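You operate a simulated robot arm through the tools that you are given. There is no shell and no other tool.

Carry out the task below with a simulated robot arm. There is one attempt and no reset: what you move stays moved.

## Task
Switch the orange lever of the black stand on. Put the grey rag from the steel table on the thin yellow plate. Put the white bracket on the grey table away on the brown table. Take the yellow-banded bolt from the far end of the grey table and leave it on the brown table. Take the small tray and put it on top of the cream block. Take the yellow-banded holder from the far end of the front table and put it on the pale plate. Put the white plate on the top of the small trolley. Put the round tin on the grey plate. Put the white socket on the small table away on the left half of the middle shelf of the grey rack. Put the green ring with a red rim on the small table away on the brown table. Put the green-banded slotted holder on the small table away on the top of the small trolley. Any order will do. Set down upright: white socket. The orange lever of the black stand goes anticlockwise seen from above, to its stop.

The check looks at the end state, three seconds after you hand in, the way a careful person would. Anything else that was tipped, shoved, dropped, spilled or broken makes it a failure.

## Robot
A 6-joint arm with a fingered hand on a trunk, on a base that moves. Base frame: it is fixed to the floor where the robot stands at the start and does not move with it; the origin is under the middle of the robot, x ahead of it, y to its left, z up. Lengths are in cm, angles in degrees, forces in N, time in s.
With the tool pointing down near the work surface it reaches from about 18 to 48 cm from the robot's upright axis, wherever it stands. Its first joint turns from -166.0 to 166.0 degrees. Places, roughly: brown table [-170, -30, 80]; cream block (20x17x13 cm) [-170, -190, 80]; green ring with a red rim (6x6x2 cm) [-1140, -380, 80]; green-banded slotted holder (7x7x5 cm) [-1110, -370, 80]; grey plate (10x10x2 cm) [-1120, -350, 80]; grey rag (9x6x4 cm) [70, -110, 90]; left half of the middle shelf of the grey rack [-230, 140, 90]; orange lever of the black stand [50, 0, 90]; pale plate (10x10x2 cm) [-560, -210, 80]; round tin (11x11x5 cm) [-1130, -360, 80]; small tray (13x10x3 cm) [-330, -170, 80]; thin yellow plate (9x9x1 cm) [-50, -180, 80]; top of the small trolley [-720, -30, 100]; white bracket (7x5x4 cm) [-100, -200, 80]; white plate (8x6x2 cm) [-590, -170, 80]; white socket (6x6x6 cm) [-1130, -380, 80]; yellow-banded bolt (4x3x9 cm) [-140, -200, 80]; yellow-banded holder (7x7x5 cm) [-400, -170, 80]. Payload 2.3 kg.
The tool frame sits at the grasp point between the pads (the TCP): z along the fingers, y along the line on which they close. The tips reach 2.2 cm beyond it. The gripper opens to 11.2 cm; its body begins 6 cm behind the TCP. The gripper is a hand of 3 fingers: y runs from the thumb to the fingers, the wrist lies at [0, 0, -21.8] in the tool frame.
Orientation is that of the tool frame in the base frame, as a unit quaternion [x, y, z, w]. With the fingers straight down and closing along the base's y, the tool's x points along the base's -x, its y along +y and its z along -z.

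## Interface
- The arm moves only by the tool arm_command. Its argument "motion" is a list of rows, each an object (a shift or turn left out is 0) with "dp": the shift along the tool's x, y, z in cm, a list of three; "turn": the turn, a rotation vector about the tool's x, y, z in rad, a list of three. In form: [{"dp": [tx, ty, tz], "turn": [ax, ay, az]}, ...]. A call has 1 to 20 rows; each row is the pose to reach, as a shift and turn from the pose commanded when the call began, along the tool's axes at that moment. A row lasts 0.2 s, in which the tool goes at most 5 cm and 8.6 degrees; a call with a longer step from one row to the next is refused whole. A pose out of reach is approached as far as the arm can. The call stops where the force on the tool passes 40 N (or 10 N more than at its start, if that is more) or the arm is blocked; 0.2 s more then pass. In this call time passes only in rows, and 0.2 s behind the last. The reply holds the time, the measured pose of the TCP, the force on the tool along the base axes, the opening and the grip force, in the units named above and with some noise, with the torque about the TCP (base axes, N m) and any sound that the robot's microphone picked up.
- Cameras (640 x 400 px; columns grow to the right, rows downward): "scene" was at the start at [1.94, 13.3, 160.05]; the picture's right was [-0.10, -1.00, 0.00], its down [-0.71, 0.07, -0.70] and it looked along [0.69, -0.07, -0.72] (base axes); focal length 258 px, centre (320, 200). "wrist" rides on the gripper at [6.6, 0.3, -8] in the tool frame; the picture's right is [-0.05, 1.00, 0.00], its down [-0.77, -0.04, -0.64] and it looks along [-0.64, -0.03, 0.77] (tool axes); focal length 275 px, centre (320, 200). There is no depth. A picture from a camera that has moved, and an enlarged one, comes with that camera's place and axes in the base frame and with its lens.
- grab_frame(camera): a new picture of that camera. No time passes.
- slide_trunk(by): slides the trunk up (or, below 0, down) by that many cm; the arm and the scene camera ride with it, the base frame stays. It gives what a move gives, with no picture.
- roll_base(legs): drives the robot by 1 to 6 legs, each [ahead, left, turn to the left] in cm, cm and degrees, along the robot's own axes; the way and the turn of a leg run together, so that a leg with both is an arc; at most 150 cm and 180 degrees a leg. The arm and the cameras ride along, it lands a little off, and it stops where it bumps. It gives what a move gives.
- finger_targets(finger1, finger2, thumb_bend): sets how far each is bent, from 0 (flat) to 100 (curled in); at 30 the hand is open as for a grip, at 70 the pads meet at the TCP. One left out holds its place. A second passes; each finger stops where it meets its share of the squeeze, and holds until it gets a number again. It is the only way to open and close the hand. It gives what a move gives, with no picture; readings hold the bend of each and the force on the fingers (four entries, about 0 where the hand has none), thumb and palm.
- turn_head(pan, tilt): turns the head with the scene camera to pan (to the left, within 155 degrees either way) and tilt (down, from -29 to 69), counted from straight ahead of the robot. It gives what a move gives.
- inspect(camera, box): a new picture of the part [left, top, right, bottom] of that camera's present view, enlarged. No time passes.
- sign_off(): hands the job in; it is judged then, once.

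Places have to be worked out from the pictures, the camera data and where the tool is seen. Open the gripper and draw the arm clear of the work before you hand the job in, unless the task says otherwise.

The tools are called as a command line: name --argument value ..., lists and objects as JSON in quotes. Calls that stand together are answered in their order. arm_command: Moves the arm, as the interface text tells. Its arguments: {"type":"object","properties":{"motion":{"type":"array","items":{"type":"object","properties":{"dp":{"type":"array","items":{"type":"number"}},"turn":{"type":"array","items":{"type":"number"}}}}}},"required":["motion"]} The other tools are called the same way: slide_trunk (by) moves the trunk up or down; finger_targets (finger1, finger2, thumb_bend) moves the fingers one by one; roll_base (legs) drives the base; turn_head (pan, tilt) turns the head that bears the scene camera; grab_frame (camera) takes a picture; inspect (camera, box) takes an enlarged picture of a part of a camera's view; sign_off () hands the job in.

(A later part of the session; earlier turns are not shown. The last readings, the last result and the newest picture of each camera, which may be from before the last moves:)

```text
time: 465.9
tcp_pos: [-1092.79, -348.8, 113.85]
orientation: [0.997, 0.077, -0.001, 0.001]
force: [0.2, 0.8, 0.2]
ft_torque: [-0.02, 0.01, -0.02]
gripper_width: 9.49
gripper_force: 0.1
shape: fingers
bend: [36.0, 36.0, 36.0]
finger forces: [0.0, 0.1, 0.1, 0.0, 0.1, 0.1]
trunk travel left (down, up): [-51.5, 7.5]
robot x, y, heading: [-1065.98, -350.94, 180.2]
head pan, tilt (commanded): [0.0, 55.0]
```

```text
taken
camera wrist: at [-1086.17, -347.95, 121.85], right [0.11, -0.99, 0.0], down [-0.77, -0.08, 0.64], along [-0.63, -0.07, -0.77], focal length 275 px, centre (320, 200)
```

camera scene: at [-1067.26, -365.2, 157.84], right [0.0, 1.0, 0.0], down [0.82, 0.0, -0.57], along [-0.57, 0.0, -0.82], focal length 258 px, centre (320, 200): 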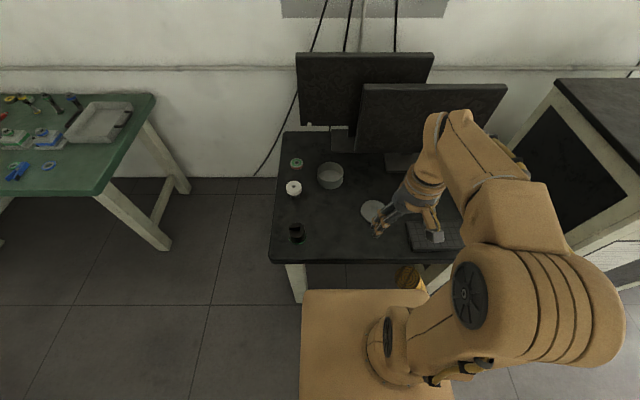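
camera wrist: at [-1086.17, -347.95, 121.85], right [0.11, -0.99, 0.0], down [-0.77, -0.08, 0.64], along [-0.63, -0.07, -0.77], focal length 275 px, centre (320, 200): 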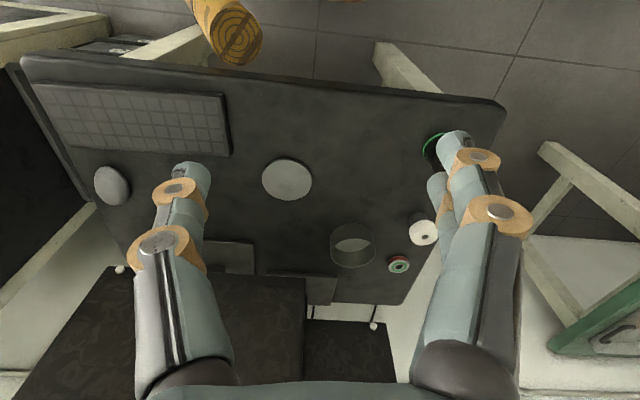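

I zoom in to judge clearances between the tin, monitors and plate.

inspect --camera "scene" --box '[260, 40, 520, 270]'

inspect --camera "wrist" --box '[240, 110, 460, 310]'

```text
1.74 times, centred on (390, 155) of scene
camera zoom: at [-1067.26, -365.2, 157.84], right [0.0, 1.0, 0.0], down [0.82, 0.0, -0.57], along [-0.57, 0.0, -0.82], focal length 449 px, centre (198, 278)
```

zoom: 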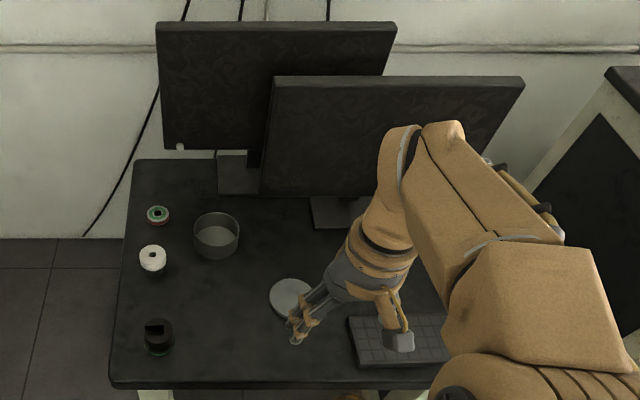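

```text
2.00 times, centred on (350, 210) of wrist
camera zoom: at [-1086.17, -347.95, 121.85], right [0.11, -0.99, 0.0], down [-0.77, -0.08, 0.64], along [-0.63, -0.07, -0.77], focal length 551 px, centre (260, 180)
```

zoom: 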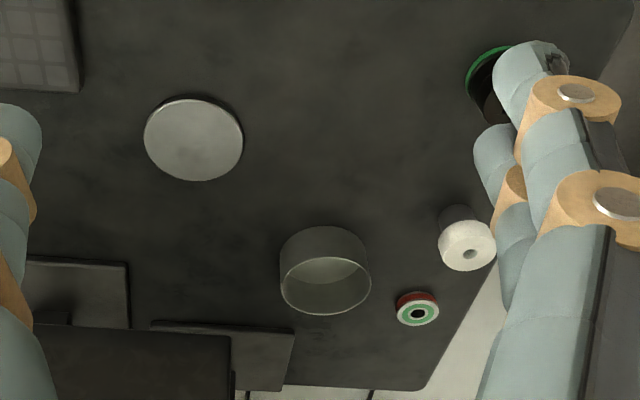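

Refined: tin centre ≈ (-1133.7, -360.8), rim at z ≈ 81.7; plate ≈ (-1117.2, -345.3). The tin is ~60 cm away from where I can stand, so I'll tilt the hand forward ~35° to reach it. First I move in a bit and straighten the hand's yaw.

roll_base --legs '[[8, 5, 0]]'

slide_trunk --by -10

arm_command --motion '[{"dp": [0, 0, 0], "turn": [0, 0, 0.077]}, {"dp": [0, 0, 0], "turn": [0, 0, 0.154]}]'

finger_targets --finger1 20 --finger2 20 --thumb_bend 20

```text
time: 467.0
tcp_pos: [-1100.87, -353.84, 113.8]
orientation: [0.997, 0.078, -0.001, 0.001]
force: [0.2, -0.6, 0.6]
ft_torque: [0.01, -0.01, 0.0]
gripper_width: 9.49
gripper_force: 0.0
shape: fingers
bend: [36.0, 36.0, 36.0]
finger forces: [0.0, 0.0, 0.1, 0.0, 0.1, 0.0]
trunk travel left (down, up): [-51.5, 7.5]
robot x, y, heading: [-1074.04, -356.03, -179.7]
head pan, tilt (commanded): [0.0, 55.0]
```

```text
time: 468.3
tcp_pos: [-1100.72, -353.89, 103.84]
orientation: [0.997, 0.079, 0.0, 0.001]
force: [-0.1, -0.7, 0.0]
ft_torque: [0.02, 0.01, -0.02]
gripper_width: 9.5
gripper_force: 0.0
shape: fingers
bend: [36.0, 36.0, 36.0]
finger forces: [0.0, 0.0, 0.0, 0.1, 0.1, 0.0]
trunk travel left (down, up): [-41.5, 17.5]
robot x, y, heading: [-1074.07, -355.93, -180.0]
head pan, tilt (commanded): [0.0, 55.0]
```

```text
time: 468.9
tcp_pos: [-1100.77, -353.79, 103.84]
orientation: [1.0, 0.001, -0.001, 0.001]
force: [-0.6, 0.4, 0.0]
ft_torque: [0.02, 0.03, -0.02]
gripper_width: 9.5
gripper_force: 0.1
shape: fingers
bend: [36.0, 36.0, 36.0]
finger forces: [0.0, 0.0, 0.1, 0.0, 0.0, 0.0]
trunk travel left (down, up): [-41.5, 17.5]
robot x, y, heading: [-1073.93, -356.71, -180.1]
head pan, tilt (commanded): [0.0, 55.0]
```

```text
time: 469.9
tcp_pos: [-1100.79, -353.91, 103.8]
orientation: [1.0, 0.001, -0.001, 0.001]
force: [1.1, -0.4, 0.0]
ft_torque: [0.03, -0.02, -0.01]
gripper_width: 12.87
gripper_force: 0.2
shape: fingers
bend: [20.0, 20.0, 20.0]
finger forces: [0.0, 0.0, 0.0, 0.0, 0.0, 0.0]
trunk travel left (down, up): [-41.5, 17.5]
robot x, y, heading: [-1073.93, -356.29, -180.0]
head pan, tilt (commanded): [0.0, 55.0]
```

Opening is 12.9 cm now. I extend over the tin at z ≈ 92 while tilting the fingers forward.

arm_command --motion '[{"dp": [-4.1, 0.9, 1], "turn": [0, -0.1, 0]}, {"dp": [-8.2, 1.8, 2], "turn": [0, -0.2, 0]}, {"dp": [-12.3, 2.6, 3.5], "turn": [0, -0.3, 0]}, {"dp": [-16.4, 3.5, 5], "turn": [0, -0.4, 0]}, {"dp": [-20.5, 4.4, 6.5], "turn": [0, -0.5, 0]}, {"dp": [-24.6, 5.2, 8], "turn": [0, -0.6, 0]}, {"dp": [-28.7, 6.1, 9.5], "turn": [0, -0.6, 0]}, {"dp": [-32.9, 6.9, 11.3], "turn": [0, -0.6, 0]}]'

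grab_frame --camera "wrist"

inspect --camera "scene" --box '[260, 40, 520, 270]'

```text
time: 471.7
tcp_pos: [-1133.62, -360.71, 92.36]
orientation: [0.956, 0.001, -0.295, 0.001]
force: [-1.2, 0.1, -0.4]
ft_torque: [0.02, 0.0, 0.05]
gripper_width: 12.88
gripper_force: 0.1
shape: fingers
bend: [20.0, 20.0, 20.0]
finger forces: [0.0, 0.0, 0.1, 0.0, 0.0, 0.0]
trunk travel left (down, up): [-41.5, 17.5]
robot x, y, heading: [-1074.02, -355.96, -179.8]
head pan, tilt (commanded): [0.0, 55.0]
```

```text
taken
camera wrist: at [-1123.67, -360.89, 95.21], right [-0.04, -1.0, 0.03], down [-0.28, 0.04, 0.96], along [-0.96, 0.03, -0.28], focal length 275 px, centre (320, 200)
```

wrist: 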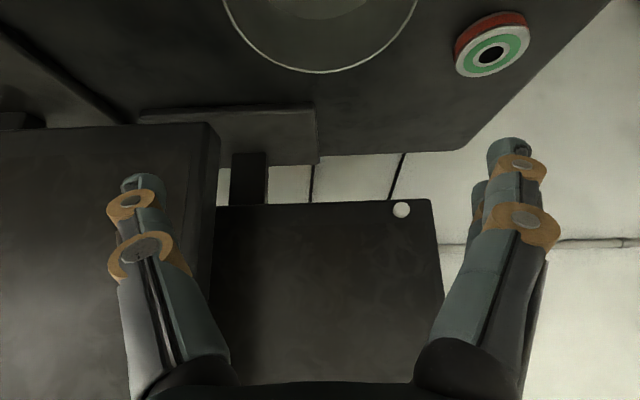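

```text
1.74 times, centred on (390, 155) of scene
camera zoom: at [-1075.36, -370.22, 147.83], right [0.0, 1.0, 0.0], down [0.82, 0.0, -0.57], along [-0.57, 0.0, -0.82], focal length 449 px, centre (198, 278)
```

zoom: 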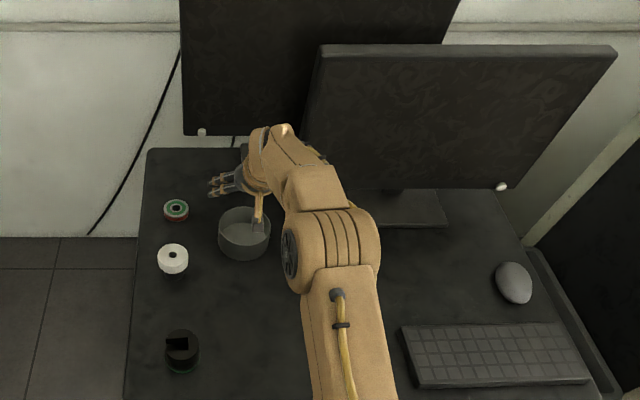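

Alignment over the tin is good (its far rim at x ≈ -1139). I descend vertically with the tilted hand so the fingers pass on either side.

arm_command --motion '[{"dp": [1.7, 0, 2.6]}, {"dp": [3.5, 0, 5.2]}, {"dp": [5.2, 0, 7.8]}, {"dp": [6.1, 0, 9.2]}]'

grab_frame --camera "wrist"

inspect --camera "scene" --box '[300, 80, 420, 190]'

```text
time: 472.7
tcp_pos: [-1133.79, -360.75, 81.5]
orientation: [0.955, 0.001, -0.297, 0.001]
force: [0.1, 0.3, 0.1]
ft_torque: [-0.01, -0.03, 0.01]
gripper_width: 12.92
gripper_force: 0.1
shape: fingers
bend: [20.0, 20.0, 20.0]
finger forces: [0.1, 0.0, 0.0, 0.0, 0.1, 0.0]
trunk travel left (down, up): [-41.5, 17.5]
robot x, y, heading: [-1073.89, -356.31, -179.9]
head pan, tilt (commanded): [0.0, 55.0]
```

```text
taken
camera wrist: at [-1123.8, -360.95, 84.38], right [-0.04, -1.0, 0.03], down [-0.28, 0.04, 0.96], along [-0.96, 0.03, -0.28], focal length 275 px, centre (320, 200)
```

wrist: 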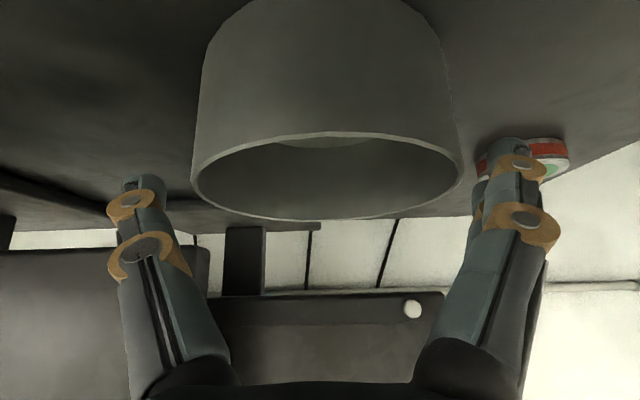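

```text
3.64 times, centred on (360, 135) of scene
camera zoom: at [-1075.25, -370.2, 147.83], right [0.0, 1.0, 0.0], down [0.82, 0.0, -0.57], along [-0.57, 0.0, -0.82], focal length 939 px, centre (174, 436)
```

zoom: 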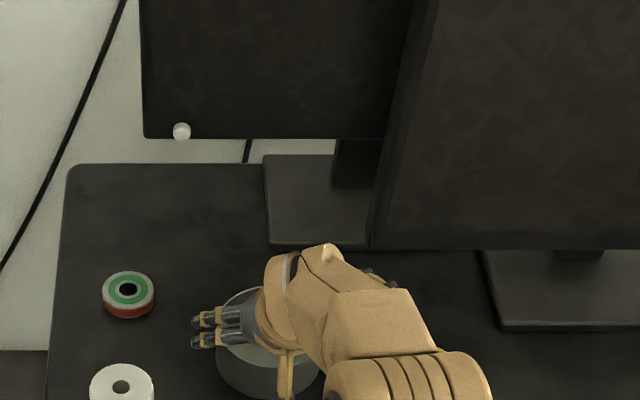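

The rim is at z ≈ 80.7, so I go 3 cm lower to bring the pads onto the tin's wall.

arm_command --motion '[{"dp": [0.8, 0, 1.2]}, {"dp": [1.5, 0, 2.2]}]'

finger_targets --finger1 36 --finger2 36 --thumb_bend 36

grab_frame --camera "wrist"

```text
time: 473.3
tcp_pos: [-1133.77, -360.84, 78.91]
orientation: [0.955, 0.001, -0.296, 0.001]
force: [0.1, -0.9, 1.3]
ft_torque: [0.02, -0.01, 0.01]
gripper_width: 12.93
gripper_force: 0.4
shape: fingers
bend: [20.0, 20.0, 20.0]
finger forces: [0.0, 0.6, 0.0, 0.0, 0.4, 0.1]
trunk travel left (down, up): [-41.5, 17.5]
robot x, y, heading: [-1073.64, -355.87, -179.9]
head pan, tilt (commanded): [0.0, 55.0]
```

```text
time: 474.3
tcp_pos: [-1133.85, -360.75, 79.13]
orientation: [0.955, 0.002, -0.297, 0.002]
force: [0.0, -1.5, 4.0]
ft_torque: [-0.05, -0.07, 0.05]
gripper_width: 10.47
gripper_force: 11.0
shape: fingers
bend: [34.0, 32.0, 35.0]
finger forces: [2.9, 8.6, 0.1, 0.0, 10.2, 0.0]
trunk travel left (down, up): [-41.5, 17.5]
robot x, y, heading: [-1074.21, -356.13, -179.9]
head pan, tilt (commanded): [0.0, 55.0]
```

```text
taken
camera wrist: at [-1123.78, -360.98, 81.87], right [-0.04, -1.0, 0.03], down [-0.27, 0.04, 0.96], along [-0.96, 0.03, -0.28], focal length 275 px, centre (320, 200)
```

wrist: 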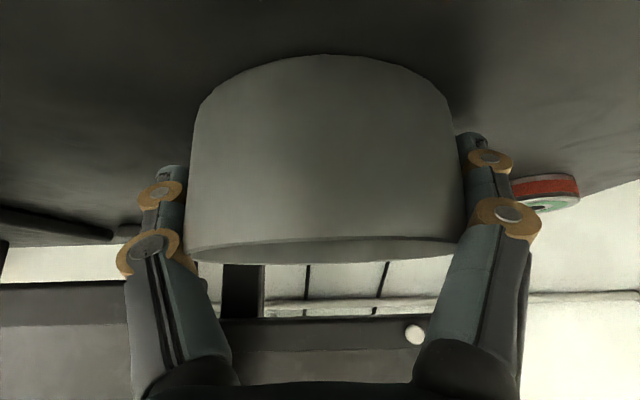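

Gripped at 10.5 cm. I firm it up and lift slightly.

finger_targets --finger1 46 --finger2 46 --thumb_bend 46

arm_command --motion '[{"dp": [-0.6, 0, -0.8]}, {"dp": [-1.7, 0, -2.5]}, {"dp": [-2.8, 0, -4.1]}]'

grab_frame --camera "wrist"

inspect --camera "scene" --box '[300, 80, 460, 220]'

```text
time: 475.3
tcp_pos: [-1133.71, -360.8, 78.98]
orientation: [0.955, 0.0, -0.296, 0.0]
force: [0.2, -1.4, 6.2]
ft_torque: [-0.14, -0.04, -0.02]
gripper_width: 9.81
gripper_force: 23.7
shape: fingers
bend: [38.0, 40.0, 42.0]
finger forces: [8.2, 16.3, 0.0, 0.1, 23.3, 0.0]
trunk travel left (down, up): [-41.5, 17.5]
robot x, y, heading: [-1073.73, -356.27, -180.0]
head pan, tilt (commanded): [0.0, 55.0]
```

```text
time: 476.1
tcp_pos: [-1133.75, -360.91, 83.89]
orientation: [0.955, 0.001, -0.296, 0.001]
force: [0.0, 0.5, -2.0]
ft_torque: [0.02, -0.01, 0.0]
gripper_width: 9.79
gripper_force: 24.2
shape: fingers
bend: [38.0, 40.0, 42.0]
finger forces: [8.1, 15.5, 0.0, 0.1, 24.6, 0.0]
trunk travel left (down, up): [-41.5, 17.5]
robot x, y, heading: [-1073.55, -356.17, -179.9]
head pan, tilt (commanded): [0.0, 55.0]
```

```text
taken
camera wrist: at [-1123.74, -361.08, 86.79], right [-0.04, -1.0, 0.03], down [-0.28, 0.04, 0.96], along [-0.96, 0.03, -0.28], focal length 275 px, centre (320, 200)
```

wrist: 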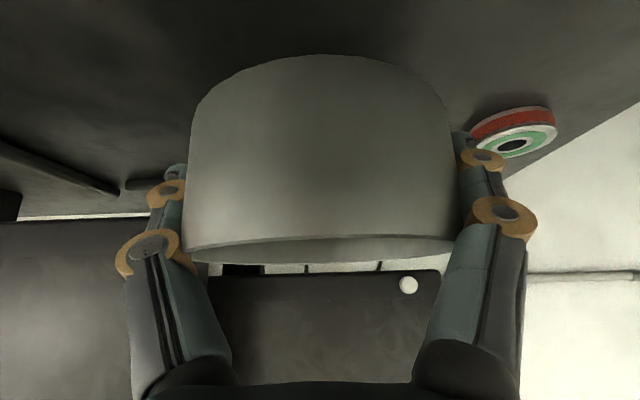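

```text
2.86 times, centred on (380, 150) of scene
camera zoom: at [-1075.24, -370.21, 147.83], right [0.0, 1.0, 0.0], down [0.82, 0.0, -0.57], along [-0.57, 0.0, -0.82], focal length 738 px, centre (149, 343)
```

zoom: 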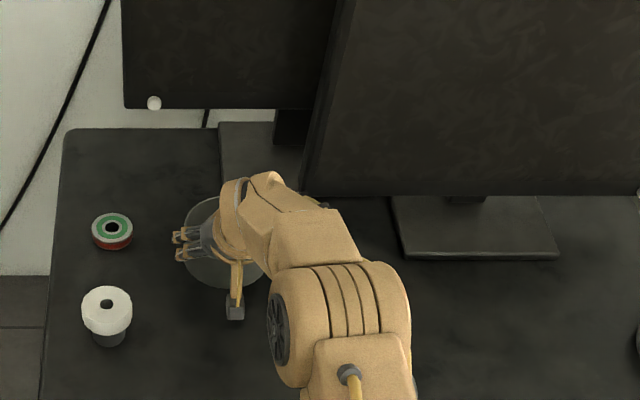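

Tin is held level (2 N). I lift it a bit more and carry it over the grey plate at (-1117.7, -345.2).

arm_command --motion '[{"dp": [-2.26, 0, -3.3]}, {"dp": [0.4, -3.1, -5.1]}, {"dp": [3.0, -6.2, -6.9]}, {"dp": [5.7, -9.4, -8.75]}, {"dp": [8.3, -12.5, -10.6]}, {"dp": [10.98, -15.6, -12.37]}]'

grab_frame --camera "wrist"

inspect --camera "scene" --box '[300, 110, 480, 250]'

```text
time: 477.5
tcp_pos: [-1120.29, -345.12, 90.64]
orientation: [0.957, 0.0, -0.289, 0.001]
force: [-0.6, 0.3, -1.2]
ft_torque: [-0.03, -0.03, 0.02]
gripper_width: 9.74
gripper_force: 23.6
shape: fingers
bend: [38.0, 40.0, 42.0]
finger forces: [7.9, 15.2, 0.0, 0.1, 23.9, 0.0]
out of reach, approached as far as the arm can: row 5, 6
trunk travel left (down, up): [-41.5, 17.5]
robot x, y, heading: [-1074.11, -356.35, -179.6]
head pan, tilt (commanded): [0.0, 55.0]
```

```text
taken
camera wrist: at [-1110.36, -345.39, 93.65], right [-0.04, -1.0, 0.03], down [-0.29, 0.04, 0.96], along [-0.96, 0.03, -0.29], focal length 275 px, centre (320, 200)
```

wrist: 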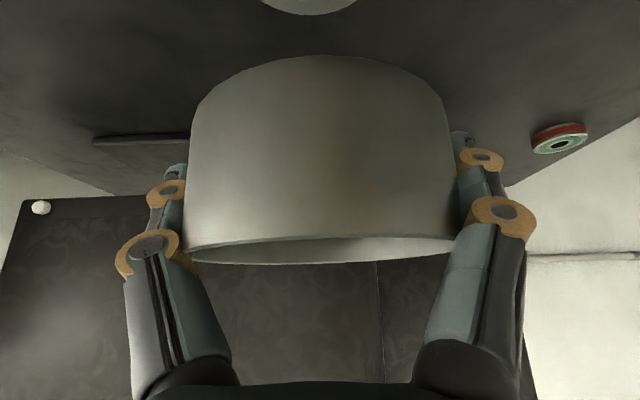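

```text
2.86 times, centred on (390, 180) of scene
camera zoom: at [-1075.19, -370.14, 147.84], right [0.0, 1.0, 0.0], down [0.82, 0.0, -0.57], along [-0.57, 0.0, -0.82], focal length 738 px, centre (120, 257)
```

zoom: 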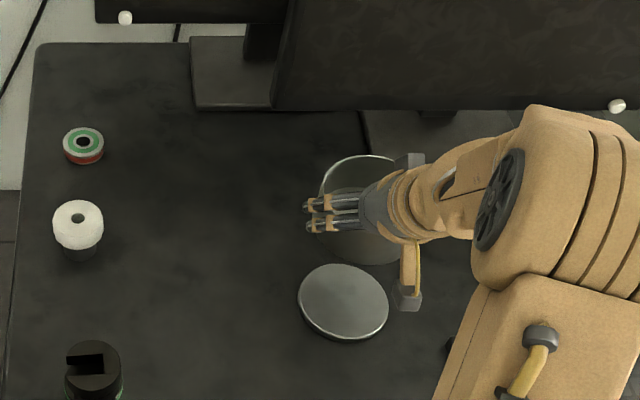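

The arm hit its limit 2.6 cm short in x; I simply roll the base back 2.6 cm to bring the tin over the plate, then check.

roll_base --legs '[[-2.6, 0, 0]]'

inspect --camera "scene" --box '[300, 110, 480, 250]'

grab_frame --camera "wrist"

```text
time: 478.3
tcp_pos: [-1117.69, -345.19, 90.67]
orientation: [0.958, 0.0, -0.288, 0.0]
force: [-0.2, 0.5, -1.3]
ft_torque: [-0.04, 0.01, 0.03]
gripper_width: 9.77
gripper_force: 23.1
shape: fingers
bend: [38.0, 40.0, 42.0]
finger forces: [7.8, 15.3, 0.1, 0.0, 23.9, 0.0]
trunk travel left (down, up): [-41.5, 17.5]
robot x, y, heading: [-1071.45, -355.99, -179.9]
head pan, tilt (commanded): [0.0, 55.0]
```

```text
2.86 times, centred on (390, 180) of scene
camera zoom: at [-1072.46, -370.19, 147.83], right [0.0, 1.0, 0.0], down [0.82, 0.0, -0.57], along [-0.57, 0.0, -0.82], focal length 738 px, centre (120, 257)
```

zoom: 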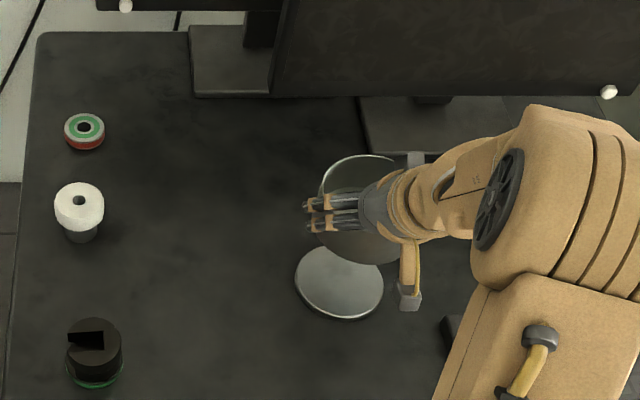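

```text
taken
camera wrist: at [-1107.72, -345.45, 93.66], right [-0.04, -1.0, 0.03], down [-0.29, 0.04, 0.96], along [-0.96, 0.03, -0.29], focal length 275 px, centre (320, 200)
```

wrist: 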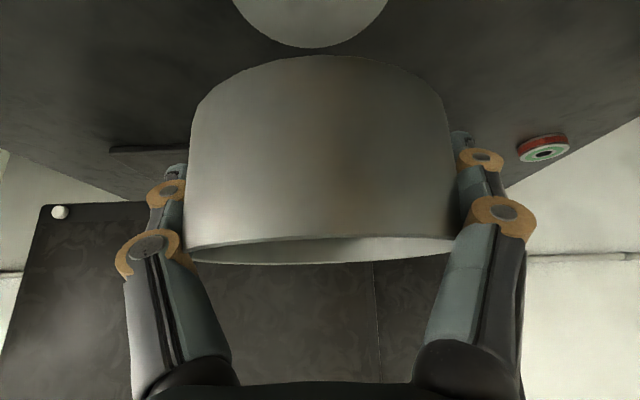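

The tin is centred over the plate within ~0.5 cm. I lower it with the trunk.

slide_trunk --by -8.5

slide_trunk --by -0.7

slide_trunk --by -0.5

```text
time: 479.5
tcp_pos: [-1117.86, -345.17, 82.09]
orientation: [0.957, 0.001, -0.289, 0.001]
force: [0.8, 0.1, -1.0]
ft_torque: [-0.03, -0.01, 0.01]
gripper_width: 9.75
gripper_force: 23.2
shape: fingers
bend: [38.0, 40.0, 42.0]
finger forces: [7.8, 15.3, 0.1, 0.0, 24.0, 0.1]
trunk travel left (down, up): [-33.0, 26.0]
robot x, y, heading: [-1071.17, -356.3, -180.0]
head pan, tilt (commanded): [0.0, 55.0]
```

```text
time: 480.1
tcp_pos: [-1117.83, -345.25, 81.41]
orientation: [0.957, 0.0, -0.29, 0.001]
force: [-0.9, -0.5, -1.0]
ft_torque: [-0.01, -0.01, 0.01]
gripper_width: 9.73
gripper_force: 23.3
shape: fingers
bend: [38.0, 40.0, 42.0]
finger forces: [7.9, 15.2, 0.0, 0.0, 23.9, 0.0]
trunk travel left (down, up): [-32.3, 26.7]
robot x, y, heading: [-1071.24, -356.35, -179.9]
head pan, tilt (commanded): [0.0, 55.0]
```

```text
time: 480.6
tcp_pos: [-1117.78, -345.18, 80.84]
orientation: [0.957, 0.0, -0.29, 0.001]
force: [-0.1, 0.7, -0.3]
ft_torque: [0.01, -0.01, 0.01]
gripper_width: 9.77
gripper_force: 23.0
shape: fingers
bend: [38.0, 40.0, 42.0]
finger forces: [7.8, 15.2, 0.1, 0.0, 23.9, 0.0]
trunk travel left (down, up): [-31.8, 27.2]
robot x, y, heading: [-1071.6, -355.77, -179.8]
head pan, tilt (commanded): [0.0, 55.0]
```

slide_trunk --by -0.4

slide_trunk --by -0.4

inspect --camera "scene" --box '[320, 130, 440, 230]'

```text
time: 481.2
tcp_pos: [-1117.75, -345.26, 80.45]
orientation: [0.957, 0.0, -0.289, 0.001]
force: [-0.5, 0.8, -1.1]
ft_torque: [-0.04, -0.02, -0.02]
gripper_width: 9.73
gripper_force: 23.3
shape: fingers
bend: [38.0, 40.0, 42.0]
finger forces: [7.8, 15.1, 0.0, 0.0, 24.0, 0.0]
trunk travel left (down, up): [-31.4, 27.6]
robot x, y, heading: [-1071.13, -355.91, -179.7]
head pan, tilt (commanded): [0.0, 55.0]
```

```text
time: 481.7
tcp_pos: [-1117.86, -345.16, 80.24]
orientation: [0.957, 0.0, -0.29, 0.0]
force: [-1.0, -0.4, 8.8]
ft_torque: [-0.41, 0.01, 0.0]
gripper_width: 9.75
gripper_force: 23.5
shape: fingers
bend: [38.0, 40.0, 42.0]
finger forces: [6.8, 16.1, 0.0, 0.1, 23.2, 0.1]
trunk travel left (down, up): [-31.0, 28.0]
robot x, y, heading: [-1071.49, -356.35, -180.2]
head pan, tilt (commanded): [0.0, 55.0]
```

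```text
4.00 times, centred on (380, 180) of scene
camera zoom: at [-1072.48, -370.21, 137.35], right [0.0, 1.0, 0.0], down [0.82, 0.0, -0.57], along [-0.57, 0.0, -0.82], focal length 1033 px, centre (80, 280)
```

zoom: 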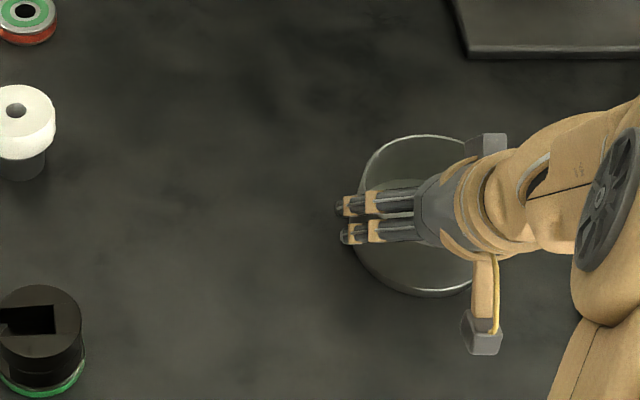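

Contact with the plate. I open the fingers in two stages.

finger_targets --finger1 32 --finger2 32 --thumb_bend 33

finger_targets --finger1 21 --finger2 21 --thumb_bend 21

grab_frame --camera "wrist"

```text
time: 482.7
tcp_pos: [-1117.65, -345.35, 80.06]
orientation: [0.957, 0.0, -0.29, -0.001]
force: [-0.5, 1.4, 10.7]
ft_torque: [0.07, -0.14, 0.05]
gripper_width: 10.82
gripper_force: 6.5
shape: fingers
bend: [32.0, 31.0, 33.0]
finger forces: [0.0, 4.6, 0.0, 0.1, 9.0, 0.1]
trunk travel left (down, up): [-31.0, 28.0]
robot x, y, heading: [-1071.82, -356.11, -179.9]
head pan, tilt (commanded): [0.0, 55.0]
```

```text
time: 483.7
tcp_pos: [-1117.81, -345.2, 80.14]
orientation: [0.957, 0.0, -0.29, 0.001]
force: [1.3, 0.6, 0.7]
ft_torque: [0.07, -0.03, -0.01]
gripper_width: 12.8
gripper_force: 0.8
shape: fingers
bend: [21.0, 21.0, 21.0]
finger forces: [0.0, 0.2, 0.1, 0.1, 1.5, 0.0]
trunk travel left (down, up): [-31.0, 28.0]
robot x, y, heading: [-1071.07, -356.44, -179.6]
head pan, tilt (commanded): [0.0, 55.0]
```

```text
taken
camera wrist: at [-1107.78, -345.46, 83.13], right [-0.04, -1.0, 0.03], down [-0.29, 0.04, 0.96], along [-0.96, 0.03, -0.29], focal length 275 px, centre (320, 200)
```

wrist: 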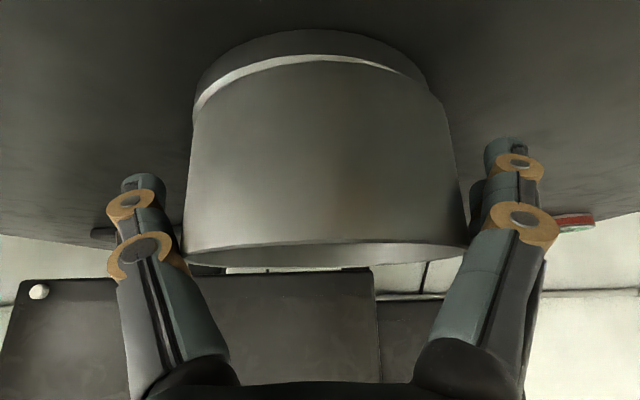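

The tin rests on the grey plate. I raise straight up with the trunk and check from above.

slide_trunk --by 14

grab_frame --camera "wrist"

inspect --camera "scene" --box '[290, 110, 450, 250]'

```text
time: 485.4
tcp_pos: [-1117.77, -345.24, 94.13]
orientation: [0.957, 0.0, -0.289, 0.001]
force: [-0.6, -0.1, -0.2]
ft_torque: [0.02, 0.01, -0.02]
gripper_width: 12.75
gripper_force: 0.1
shape: fingers
bend: [21.0, 21.0, 21.0]
finger forces: [0.1, 0.0, 0.0, 0.1, 0.0, 0.0]
trunk travel left (down, up): [-45.0, 14.0]
robot x, y, heading: [-1071.21, -355.98, -179.9]
head pan, tilt (commanded): [0.0, 55.0]
```

```text
taken
camera wrist: at [-1107.81, -345.46, 97.12], right [-0.04, -1.0, 0.03], down [-0.29, 0.04, 0.96], along [-0.96, 0.03, -0.29], focal length 275 px, centre (320, 200)
```

wrist: 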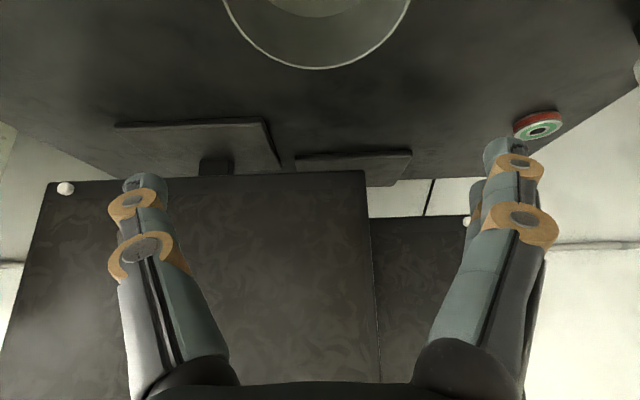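

```text
2.86 times, centred on (370, 180) of scene
camera zoom: at [-1072.61, -370.2, 151.33], right [0.0, 1.0, 0.0], down [0.82, 0.0, -0.57], along [-0.57, 0.0, -0.82], focal length 738 px, centre (177, 257)
```

zoom: 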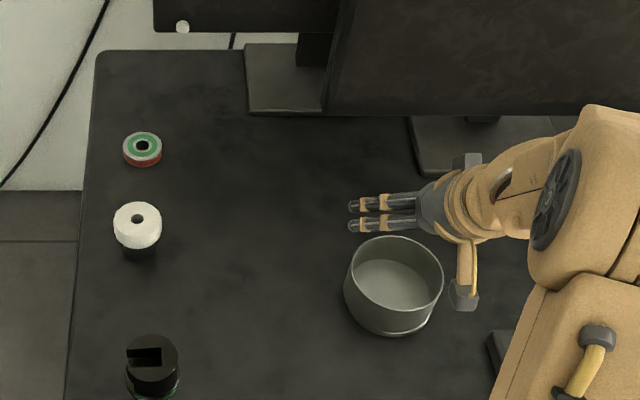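

The tin stands on the grey plate. Next is the green-banded slotted holder (≈(-1109, -373)); I bring the hand back to pointing down above that corner and look at the slot.

arm_command --motion '[{"dp": [-0.5, 1, -4], "turn": [0, 0.1, 0]}, {"dp": [0, 3, -7.5], "turn": [0, 0.2, 0]}, {"dp": [0.6, 5.5, -10.5], "turn": [0, 0.3, 0]}, {"dp": [1.2, 8, -13.5], "turn": [0, 0.4, 0]}, {"dp": [1.8, 10, -16], "turn": [0, 0.5, 0]}, {"dp": [2.26, 12, -18.3], "turn": [0, 0.588, 0]}]'

finger_targets --finger1 34 --finger2 34 --thumb_bend 34

grab_frame --camera "wrist"

```text
time: 486.8
tcp_pos: [-1105.71, -357.22, 108.02]
orientation: [1.0, 0.0, 0.001, 0.0]
force: [-0.6, 0.7, 0.9]
ft_torque: [0.0, -0.02, -0.02]
gripper_width: 12.76
gripper_force: 0.0
shape: fingers
bend: [21.0, 21.0, 21.0]
finger forces: [0.1, 0.0, 0.0, 0.0, 0.0, 0.0]
trunk travel left (down, up): [-45.0, 14.0]
robot x, y, heading: [-1071.38, -355.82, -180.1]
head pan, tilt (commanded): [0.0, 55.0]
```

```text
time: 487.8
tcp_pos: [-1105.84, -357.07, 107.97]
orientation: [1.0, 0.001, 0.001, 0.0]
force: [0.2, -0.1, -0.1]
ft_torque: [0.01, 0.0, 0.03]
gripper_width: 10.13
gripper_force: 0.1
shape: fingers
bend: [34.0, 34.0, 34.0]
finger forces: [0.0, 0.0, 0.1, 0.0, 0.1, 0.1]
trunk travel left (down, up): [-45.0, 14.0]
robot x, y, heading: [-1071.16, -355.84, -179.7]
head pan, tilt (commanded): [0.0, 55.0]
```

```text
taken
camera wrist: at [-1099.19, -357.3, 116.03], right [-0.05, -1.0, 0.0], down [-0.77, 0.04, 0.63], along [-0.63, 0.03, -0.77], focal length 275 px, centre (320, 200)
```

wrist: 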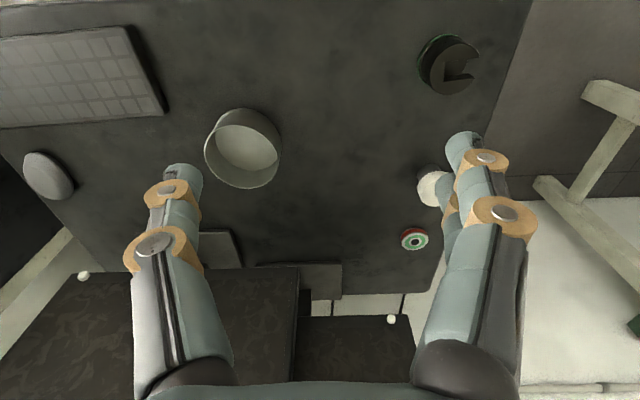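

inspect --camera "wrist" --box '[390, 10, 510, 110]'

inspect --camera "scene" --box '[260, 150, 380, 260]'

```text
4.00 times, centred on (450, 60) of wrist
camera zoom: at [-1099.19, -357.3, 116.03], right [-0.05, -1.0, 0.0], down [-0.77, 0.04, 0.63], along [-0.63, 0.03, -0.77], focal length 1101 px, centre (-200, 760)
```

zoom: 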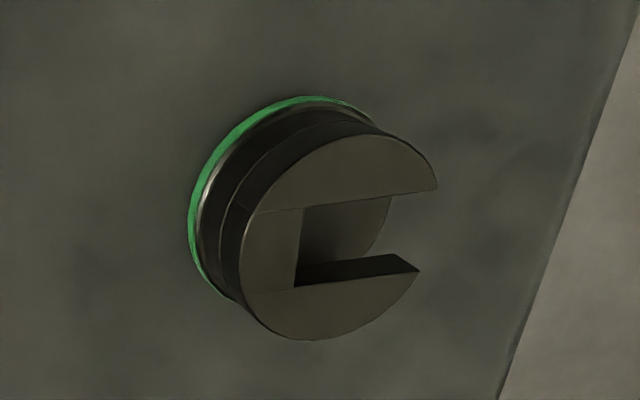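

```text
3.64 times, centred on (320, 205) of scene
camera zoom: at [-1072.6, -370.2, 151.33], right [0.0, 1.0, 0.0], down [0.82, 0.0, -0.57], along [-0.57, 0.0, -0.82], focal length 939 px, centre (320, 182)
```

zoom: 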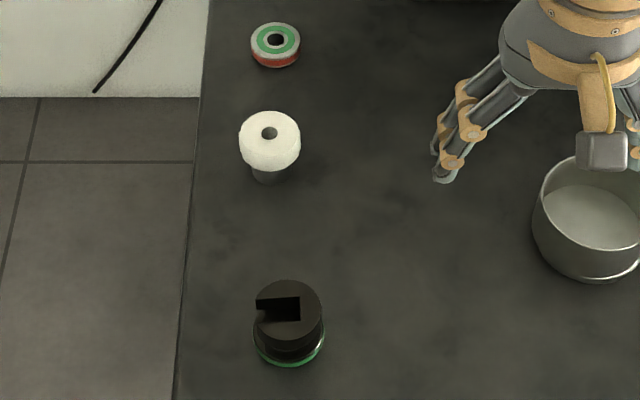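

The slot opens toward -y, so I'll grip across x instead: I turn the hand 90° while moving above the holder at (-1108.75, -372.9).

arm_command --motion '[{"dp": [-0.27, 1.44, 1.36], "turn": [0, 0, 0.1428]}, {"dp": [-0.54, 2.88, 2.7], "turn": [0, 0, 0.2856]}, {"dp": [-0.8, 4.3, 4.1], "turn": [0, 0, 0.4284]}, {"dp": [-1.1, 5.75, 5.5], "turn": [0, 0, 0.5712]}, {"dp": [-1.35, 7.2, 6.8], "turn": [0, 0, 0.714]}, {"dp": [-1.6, 8.6, 8.2], "turn": [0, 0, 0.8568]}, {"dp": [-1.9, 10, 9.5], "turn": [0, 0, 0.9996]}, {"dp": [-2.15, 11.5, 10.9], "turn": [0, 0, 1.1424]}, {"dp": [-2.4, 12.9, 12.3], "turn": [0, 0, 1.2852]}, {"dp": [-2.7, 14.4, 13.6], "turn": [0, 0, 1.428]}, {"dp": [-2.95, 15.8, 15], "turn": [0, 0, 1.5708]}]'

grab_frame --camera "wrist"

```text
time: 490.2
tcp_pos: [-1108.66, -373.2, 93.14]
orientation: [0.707, -0.707, 0.001, -0.001]
force: [0.5, -0.1, -0.1]
ft_torque: [-0.02, 0.01, -0.02]
gripper_width: 10.12
gripper_force: 0.1
shape: fingers
bend: [34.0, 34.0, 34.0]
finger forces: [0.1, 0.1, 0.0, 0.0, 0.0, 0.0]
trunk travel left (down, up): [-45.0, 14.0]
robot x, y, heading: [-1071.15, -355.98, -180.0]
head pan, tilt (commanded): [0.0, 55.0]
```

```text
taken
camera wrist: at [-1108.9, -379.64, 101.18], right [-1.0, 0.05, 0.0], down [0.04, 0.77, 0.64], along [0.03, 0.63, -0.77], focal length 275 px, centre (320, 200)
```

wrist: 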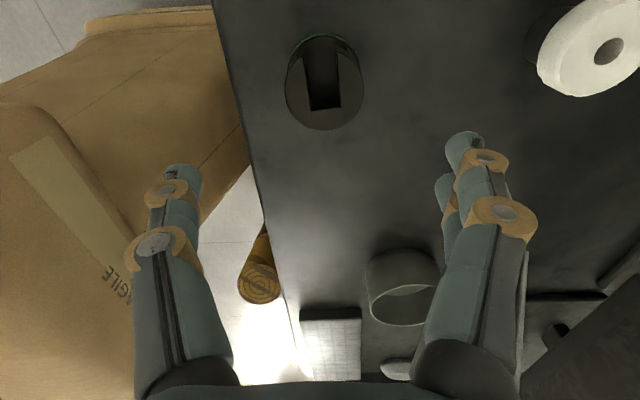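

The holder is under the hand with its slot facing away from both pads. I descend around it.

arm_command --motion '[{"dp": [0.2, 0.2, 3]}, {"dp": [0.3, 0.3, 6]}, {"dp": [0.3, 0.3, 9]}, {"dp": [0.3, 0.3, 12]}, {"dp": [0.3, 0.3, 13.8]}]'

grab_frame --camera "wrist"

```text
time: 491.4
tcp_pos: [-1109.14, -373.63, 79.24]
orientation: [-0.706, 0.708, -0.001, 0.0]
force: [0.2, -0.1, -0.3]
ft_torque: [0.02, 0.0, 0.01]
gripper_width: 10.1
gripper_force: 0.1
shape: fingers
bend: [34.0, 34.0, 34.0]
finger forces: [0.0, 0.0, 0.1, 0.0, 0.0, 0.1]
trunk travel left (down, up): [-45.0, 14.0]
robot x, y, heading: [-1071.42, -356.37, -179.8]
head pan, tilt (commanded): [0.0, 55.0]
```

```text
taken
camera wrist: at [-1109.45, -380.08, 87.31], right [-1.0, 0.05, 0.0], down [0.04, 0.77, 0.64], along [0.03, 0.63, -0.77], focal length 275 px, centre (320, 200)
```

wrist: 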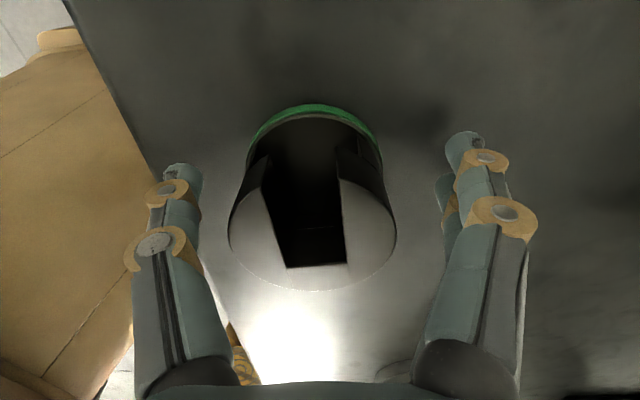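

Well placed. I close on the two solid sides and lift a little.

finger_targets --finger1 72 --finger2 72 --thumb_bend 72

arm_command --motion '[{"dp": [0, 0, -1]}, {"dp": [0, 0, -3]}, {"dp": [0, 0, -6]}]'

grab_frame --camera "wrist"

```text
time: 492.4
tcp_pos: [-1109.25, -373.51, 79.27]
orientation: [0.708, -0.707, 0.0, 0.0]
force: [-1.4, -0.1, -0.1]
ft_torque: [-0.02, 0.06, 0.04]
gripper_width: 5.13
gripper_force: 17.9
shape: fingers
bend: [56.0, 53.0, 55.0]
finger forces: [9.2, 9.9, 0.0, 0.0, 16.8, 0.1]
trunk travel left (down, up): [-45.0, 14.0]
robot x, y, heading: [-1071.57, -356.5, -180.0]
head pan, tilt (commanded): [0.0, 55.0]
```

```text
time: 493.2
tcp_pos: [-1109.07, -373.5, 85.34]
orientation: [0.707, -0.707, 0.001, -0.001]
force: [-0.4, -0.4, -8.1]
ft_torque: [-0.11, 0.03, 0.0]
gripper_width: 4.67
gripper_force: 15.9
shape: fingers
bend: [59.0, 54.0, 55.0]
finger forces: [8.1, 8.8, 0.0, 0.1, 15.2, 0.0]
trunk travel left (down, up): [-45.0, 14.0]
robot x, y, heading: [-1071.51, -356.14, -180.1]
head pan, tilt (commanded): [0.0, 55.0]
```

```text
taken
camera wrist: at [-1109.41, -380.04, 93.39], right [-1.0, 0.05, 0.0], down [0.03, 0.77, 0.64], along [0.03, 0.64, -0.77], focal length 275 px, centre (320, 200)
```

wrist: 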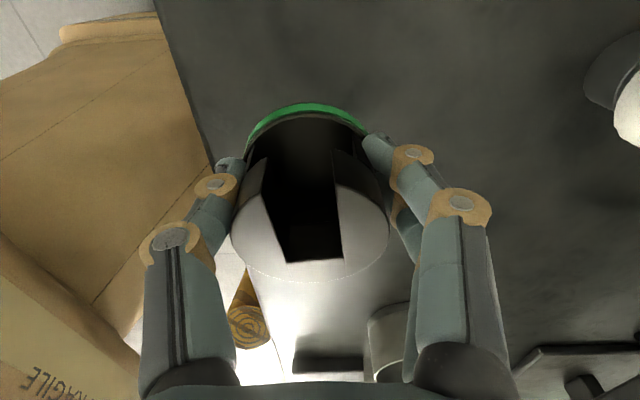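

The holder is heavy and finger 1 crept in, suggesting I'm ~0.5 cm off centre. I set it back down, shift 0.5 cm and re-grip.

arm_command --motion '[{"dp": [0, 0, 3]}, {"dp": [0, 0, 5.5]}, {"dp": [0, 0, 6.0]}]'

finger_targets --finger1 40 --finger2 40 --thumb_bend 40

grab_frame --camera "wrist"

```text
time: 494.0
tcp_pos: [-1108.92, -373.4, 79.55]
orientation: [-0.707, 0.707, 0.0, -0.002]
force: [-0.2, -2.2, 20.9]
ft_torque: [0.02, 0.34, 0.02]
gripper_width: 4.7
gripper_force: 24.5
shape: fingers
bend: [62.0, 55.0, 55.0]
finger forces: [16.3, 11.8, 0.0, 0.0, 20.4, 0.0]
trunk travel left (down, up): [-45.0, 14.0]
robot x, y, heading: [-1070.93, -356.08, -179.7]
head pan, tilt (commanded): [0.0, 55.0]
```

```text
time: 495.0
tcp_pos: [-1109.03, -373.55, 79.3]
orientation: [0.707, -0.707, 0.001, -0.002]
force: [-0.6, 1.1, 0.0]
ft_torque: [-0.03, -0.01, 0.02]
gripper_width: 8.32
gripper_force: 0.2
shape: fingers
bend: [40.0, 40.0, 40.0]
finger forces: [0.0, 0.1, 0.0, 0.0, 0.0, 0.0]
trunk travel left (down, up): [-45.0, 14.0]
robot x, y, heading: [-1071.23, -356.27, -179.6]
head pan, tilt (commanded): [0.0, 55.0]
```

```text
taken
camera wrist: at [-1109.24, -379.95, 87.34], right [-1.0, 0.05, 0.0], down [0.03, 0.77, 0.64], along [0.03, 0.63, -0.77], focal length 275 px, centre (320, 200)
```

wrist: 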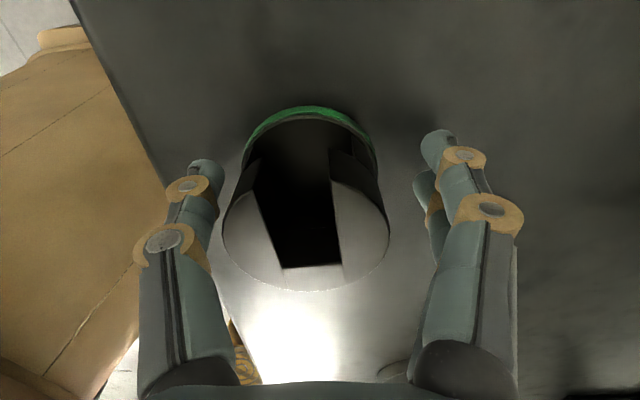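

The holder is upright. I shift 0.7 cm toward +y and 0.5 cm toward +x, then grip again with more force.

arm_command --motion '[{"dp": [-0.7, -0.5, 0]}]'

finger_targets --finger1 78 --finger2 78 --thumb_bend 78

arm_command --motion '[{"dp": [0, 0, -1]}, {"dp": [0, 0, -3]}, {"dp": [0, 0, -5]}]'

grab_frame --camera "wrist"

```text
time: 495.4
tcp_pos: [-1108.35, -372.58, 79.33]
orientation: [0.707, -0.707, 0.001, 0.0]
force: [-0.1, -0.2, -0.2]
ft_torque: [0.04, -0.03, -0.02]
gripper_width: 8.32
gripper_force: 0.0
shape: fingers
bend: [40.0, 40.0, 40.0]
finger forces: [0.0, 0.0, 0.1, 0.1, 0.0, 0.0]
trunk travel left (down, up): [-45.0, 14.0]
robot x, y, heading: [-1071.33, -356.33, -180.1]
head pan, tilt (commanded): [0.0, 55.0]
```

```text
time: 496.4
tcp_pos: [-1108.39, -372.72, 79.38]
orientation: [0.707, -0.707, 0.001, 0.001]
force: [-4.2, -0.7, 6.1]
ft_torque: [0.0, 0.1, 0.02]
gripper_width: 5.37
gripper_force: 19.0
shape: fingers
bend: [53.0, 52.0, 56.0]
finger forces: [10.3, 10.3, 0.0, 0.0, 16.1, 0.0]
trunk travel left (down, up): [-45.0, 14.0]
robot x, y, heading: [-1071.4, -356.37, -179.8]
head pan, tilt (commanded): [0.0, 55.0]
```

```text
time: 497.2
tcp_pos: [-1108.48, -372.6, 84.26]
orientation: [-0.707, 0.707, -0.001, 0.002]
force: [-0.4, -0.2, -7.8]
ft_torque: [-0.01, 0.03, 0.0]
gripper_width: 5.05
gripper_force: 16.8
shape: fingers
bend: [54.0, 55.0, 56.0]
finger forces: [8.8, 8.6, 0.0, 0.1, 16.7, 0.1]
trunk travel left (down, up): [-45.0, 14.0]
robot x, y, heading: [-1071.31, -356.2, -180.1]
head pan, tilt (commanded): [0.0, 55.0]
```

```text
taken
camera wrist: at [-1108.82, -379.14, 92.28], right [-1.0, 0.05, 0.0], down [0.03, 0.77, 0.64], along [0.03, 0.64, -0.77], focal length 275 px, centre (320, 200)
```

wrist: 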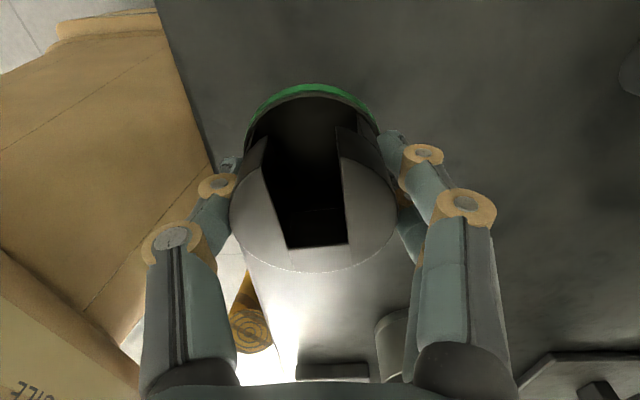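

Now balanced (54/55/56). I squeeze to the maximum before carrying it.

finger_targets --finger1 95 --finger2 95 --thumb_bend 95

arm_command --motion '[{"dp": [0, 0, -3]}, {"dp": [-1, -1.5, -6.5]}, {"dp": [-3, -4, -9.5]}, {"dp": [-5.5, -6, -12.5]}, {"dp": [-8, -7.5, -15.5]}, {"dp": [-10.5, -9, -18]}]'

grab_frame --camera "wrist"

```text
time: 498.2
tcp_pos: [-1108.57, -372.74, 84.27]
orientation: [0.707, -0.707, 0.001, -0.001]
force: [-0.1, 0.2, -7.2]
ft_torque: [-0.03, -0.1, -0.01]
gripper_width: 4.97
gripper_force: 27.2
shape: fingers
bend: [49.0, 50.0, 63.0]
finger forces: [13.7, 14.0, 0.1, 0.0, 26.9, 0.0]
trunk travel left (down, up): [-45.0, 14.0]
robot x, y, heading: [-1071.02, -356.27, -180.1]
head pan, tilt (commanded): [0.0, 55.0]
```

```text
time: 499.6
tcp_pos: [-1099.28, -362.14, 102.46]
orientation: [-0.707, 0.707, -0.002, 0.0]
force: [1.3, -0.1, -7.7]
ft_torque: [-0.06, -0.03, 0.01]
gripper_width: 4.99
gripper_force: 28.2
shape: fingers
bend: [49.0, 50.0, 63.0]
finger forces: [13.5, 14.1, 0.0, 0.0, 28.5, 0.0]
trunk travel left (down, up): [-45.0, 14.0]
robot x, y, heading: [-1070.73, -355.87, -180.0]
head pan, tilt (commanded): [0.0, 55.0]
```

```text
taken
camera wrist: at [-1099.65, -368.62, 110.52], right [-1.0, 0.05, 0.0], down [0.03, 0.77, 0.64], along [0.03, 0.63, -0.77], focal length 275 px, centre (320, 200)
```

wrist: 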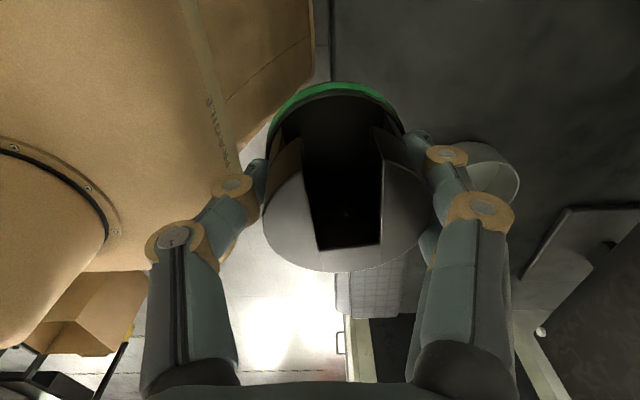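

The holder is firmly held (28 N). I raise the trunk and drive back toward the trolley's south side.

slide_trunk --by 7

roll_base --legs '[[-46, 0, 0], [0, 0, -90], [130, 0, 0], [126, 0, 0]]'

grab_frame --camera "wrist"

```text
time: 500.6
tcp_pos: [-1099.5, -362.23, 109.37]
orientation: [-0.707, 0.707, -0.002, 0.001]
force: [0.0, 0.0, -7.4]
ft_torque: [0.01, -0.07, 0.0]
gripper_width: 4.98
gripper_force: 27.7
shape: fingers
bend: [49.0, 50.0, 63.0]
finger forces: [13.6, 14.0, 0.0, 0.1, 28.3, 0.0]
trunk travel left (down, up): [-52.0, 7.0]
robot x, y, heading: [-1071.24, -355.96, -180.1]
head pan, tilt (commanded): [0.0, 55.0]
```

```text
time: 519.4
tcp_pos: [-1043.05, -70.98, 109.39]
orientation: [-0.027, 1.0, -0.002, 0.0]
force: [-1.0, -1.1, -8.6]
ft_torque: [-0.09, 0.02, 0.03]
gripper_width: 4.95
gripper_force: 27.5
shape: fingers
bend: [49.0, 50.0, 63.0]
finger forces: [13.6, 13.8, 0.1, 0.0, 28.1, 0.1]
trunk travel left (down, up): [-52.0, 7.0]
robot x, y, heading: [-1035.25, -98.72, 93.1]
head pan, tilt (commanded): [0.0, 55.0]
```

```text
taken
camera wrist: at [-1049.71, -70.91, 117.47], right [-0.01, 1.0, 0.0], down [0.77, 0.01, 0.64], along [0.64, 0.0, -0.77], focal length 275 px, centre (320, 200)
```

wrist: 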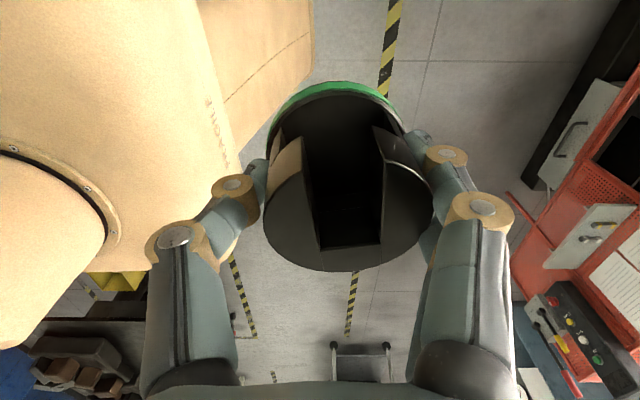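

Still stable. I correct my heading and move sideways east along y ≈ -99.

roll_base --legs '[[0, 0, -3.2], [0, -110, 0], [0, -100, 0]]'

turn_head --pan -20 --tilt 40

grab_frame --camera "scene"

```text
time: 530.2
tcp_pos: [-830.61, -70.87, 109.45]
orientation: [0.003, 1.0, -0.002, 0.001]
force: [0.0, 0.2, -7.6]
ft_torque: [-0.04, 0.03, -0.02]
gripper_width: 4.94
gripper_force: 28.0
shape: fingers
bend: [49.0, 50.0, 63.0]
finger forces: [13.7, 13.9, 0.1, 0.0, 28.1, 0.1]
trunk travel left (down, up): [-52.0, 7.0]
robot x, y, heading: [-824.69, -98.95, 89.7]
head pan, tilt (commanded): [0.0, 55.0]
```

```text
time: 531.0
tcp_pos: [-830.57, -70.92, 109.51]
orientation: [0.002, 1.0, -0.002, 0.0]
force: [0.8, 0.8, -7.6]
ft_torque: [-0.04, 0.02, -0.03]
gripper_width: 4.89
gripper_force: 27.8
shape: fingers
bend: [49.0, 50.0, 63.0]
finger forces: [13.7, 13.9, 0.1, 0.1, 28.1, 0.1]
trunk travel left (down, up): [-52.0, 7.0]
robot x, y, heading: [-824.58, -99.06, 89.4]
head pan, tilt (commanded): [-20.0, 40.0]
```

```text
taken
camera scene: at [-835.93, -96.85, 160.39], right [0.94, -0.35, 0.0], down [-0.22, -0.6, -0.77], along [0.26, 0.72, -0.64], focal length 258 px, centre (320, 200)
```

scene: 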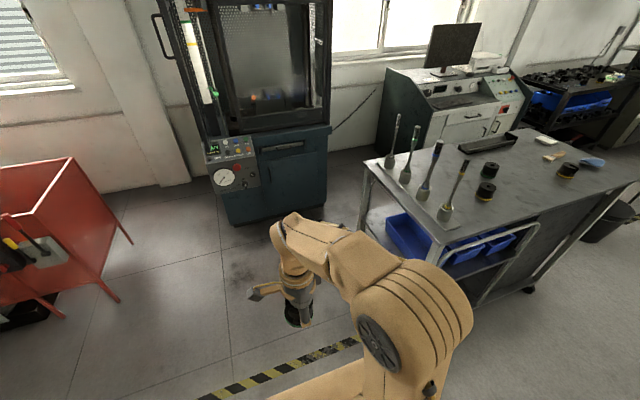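

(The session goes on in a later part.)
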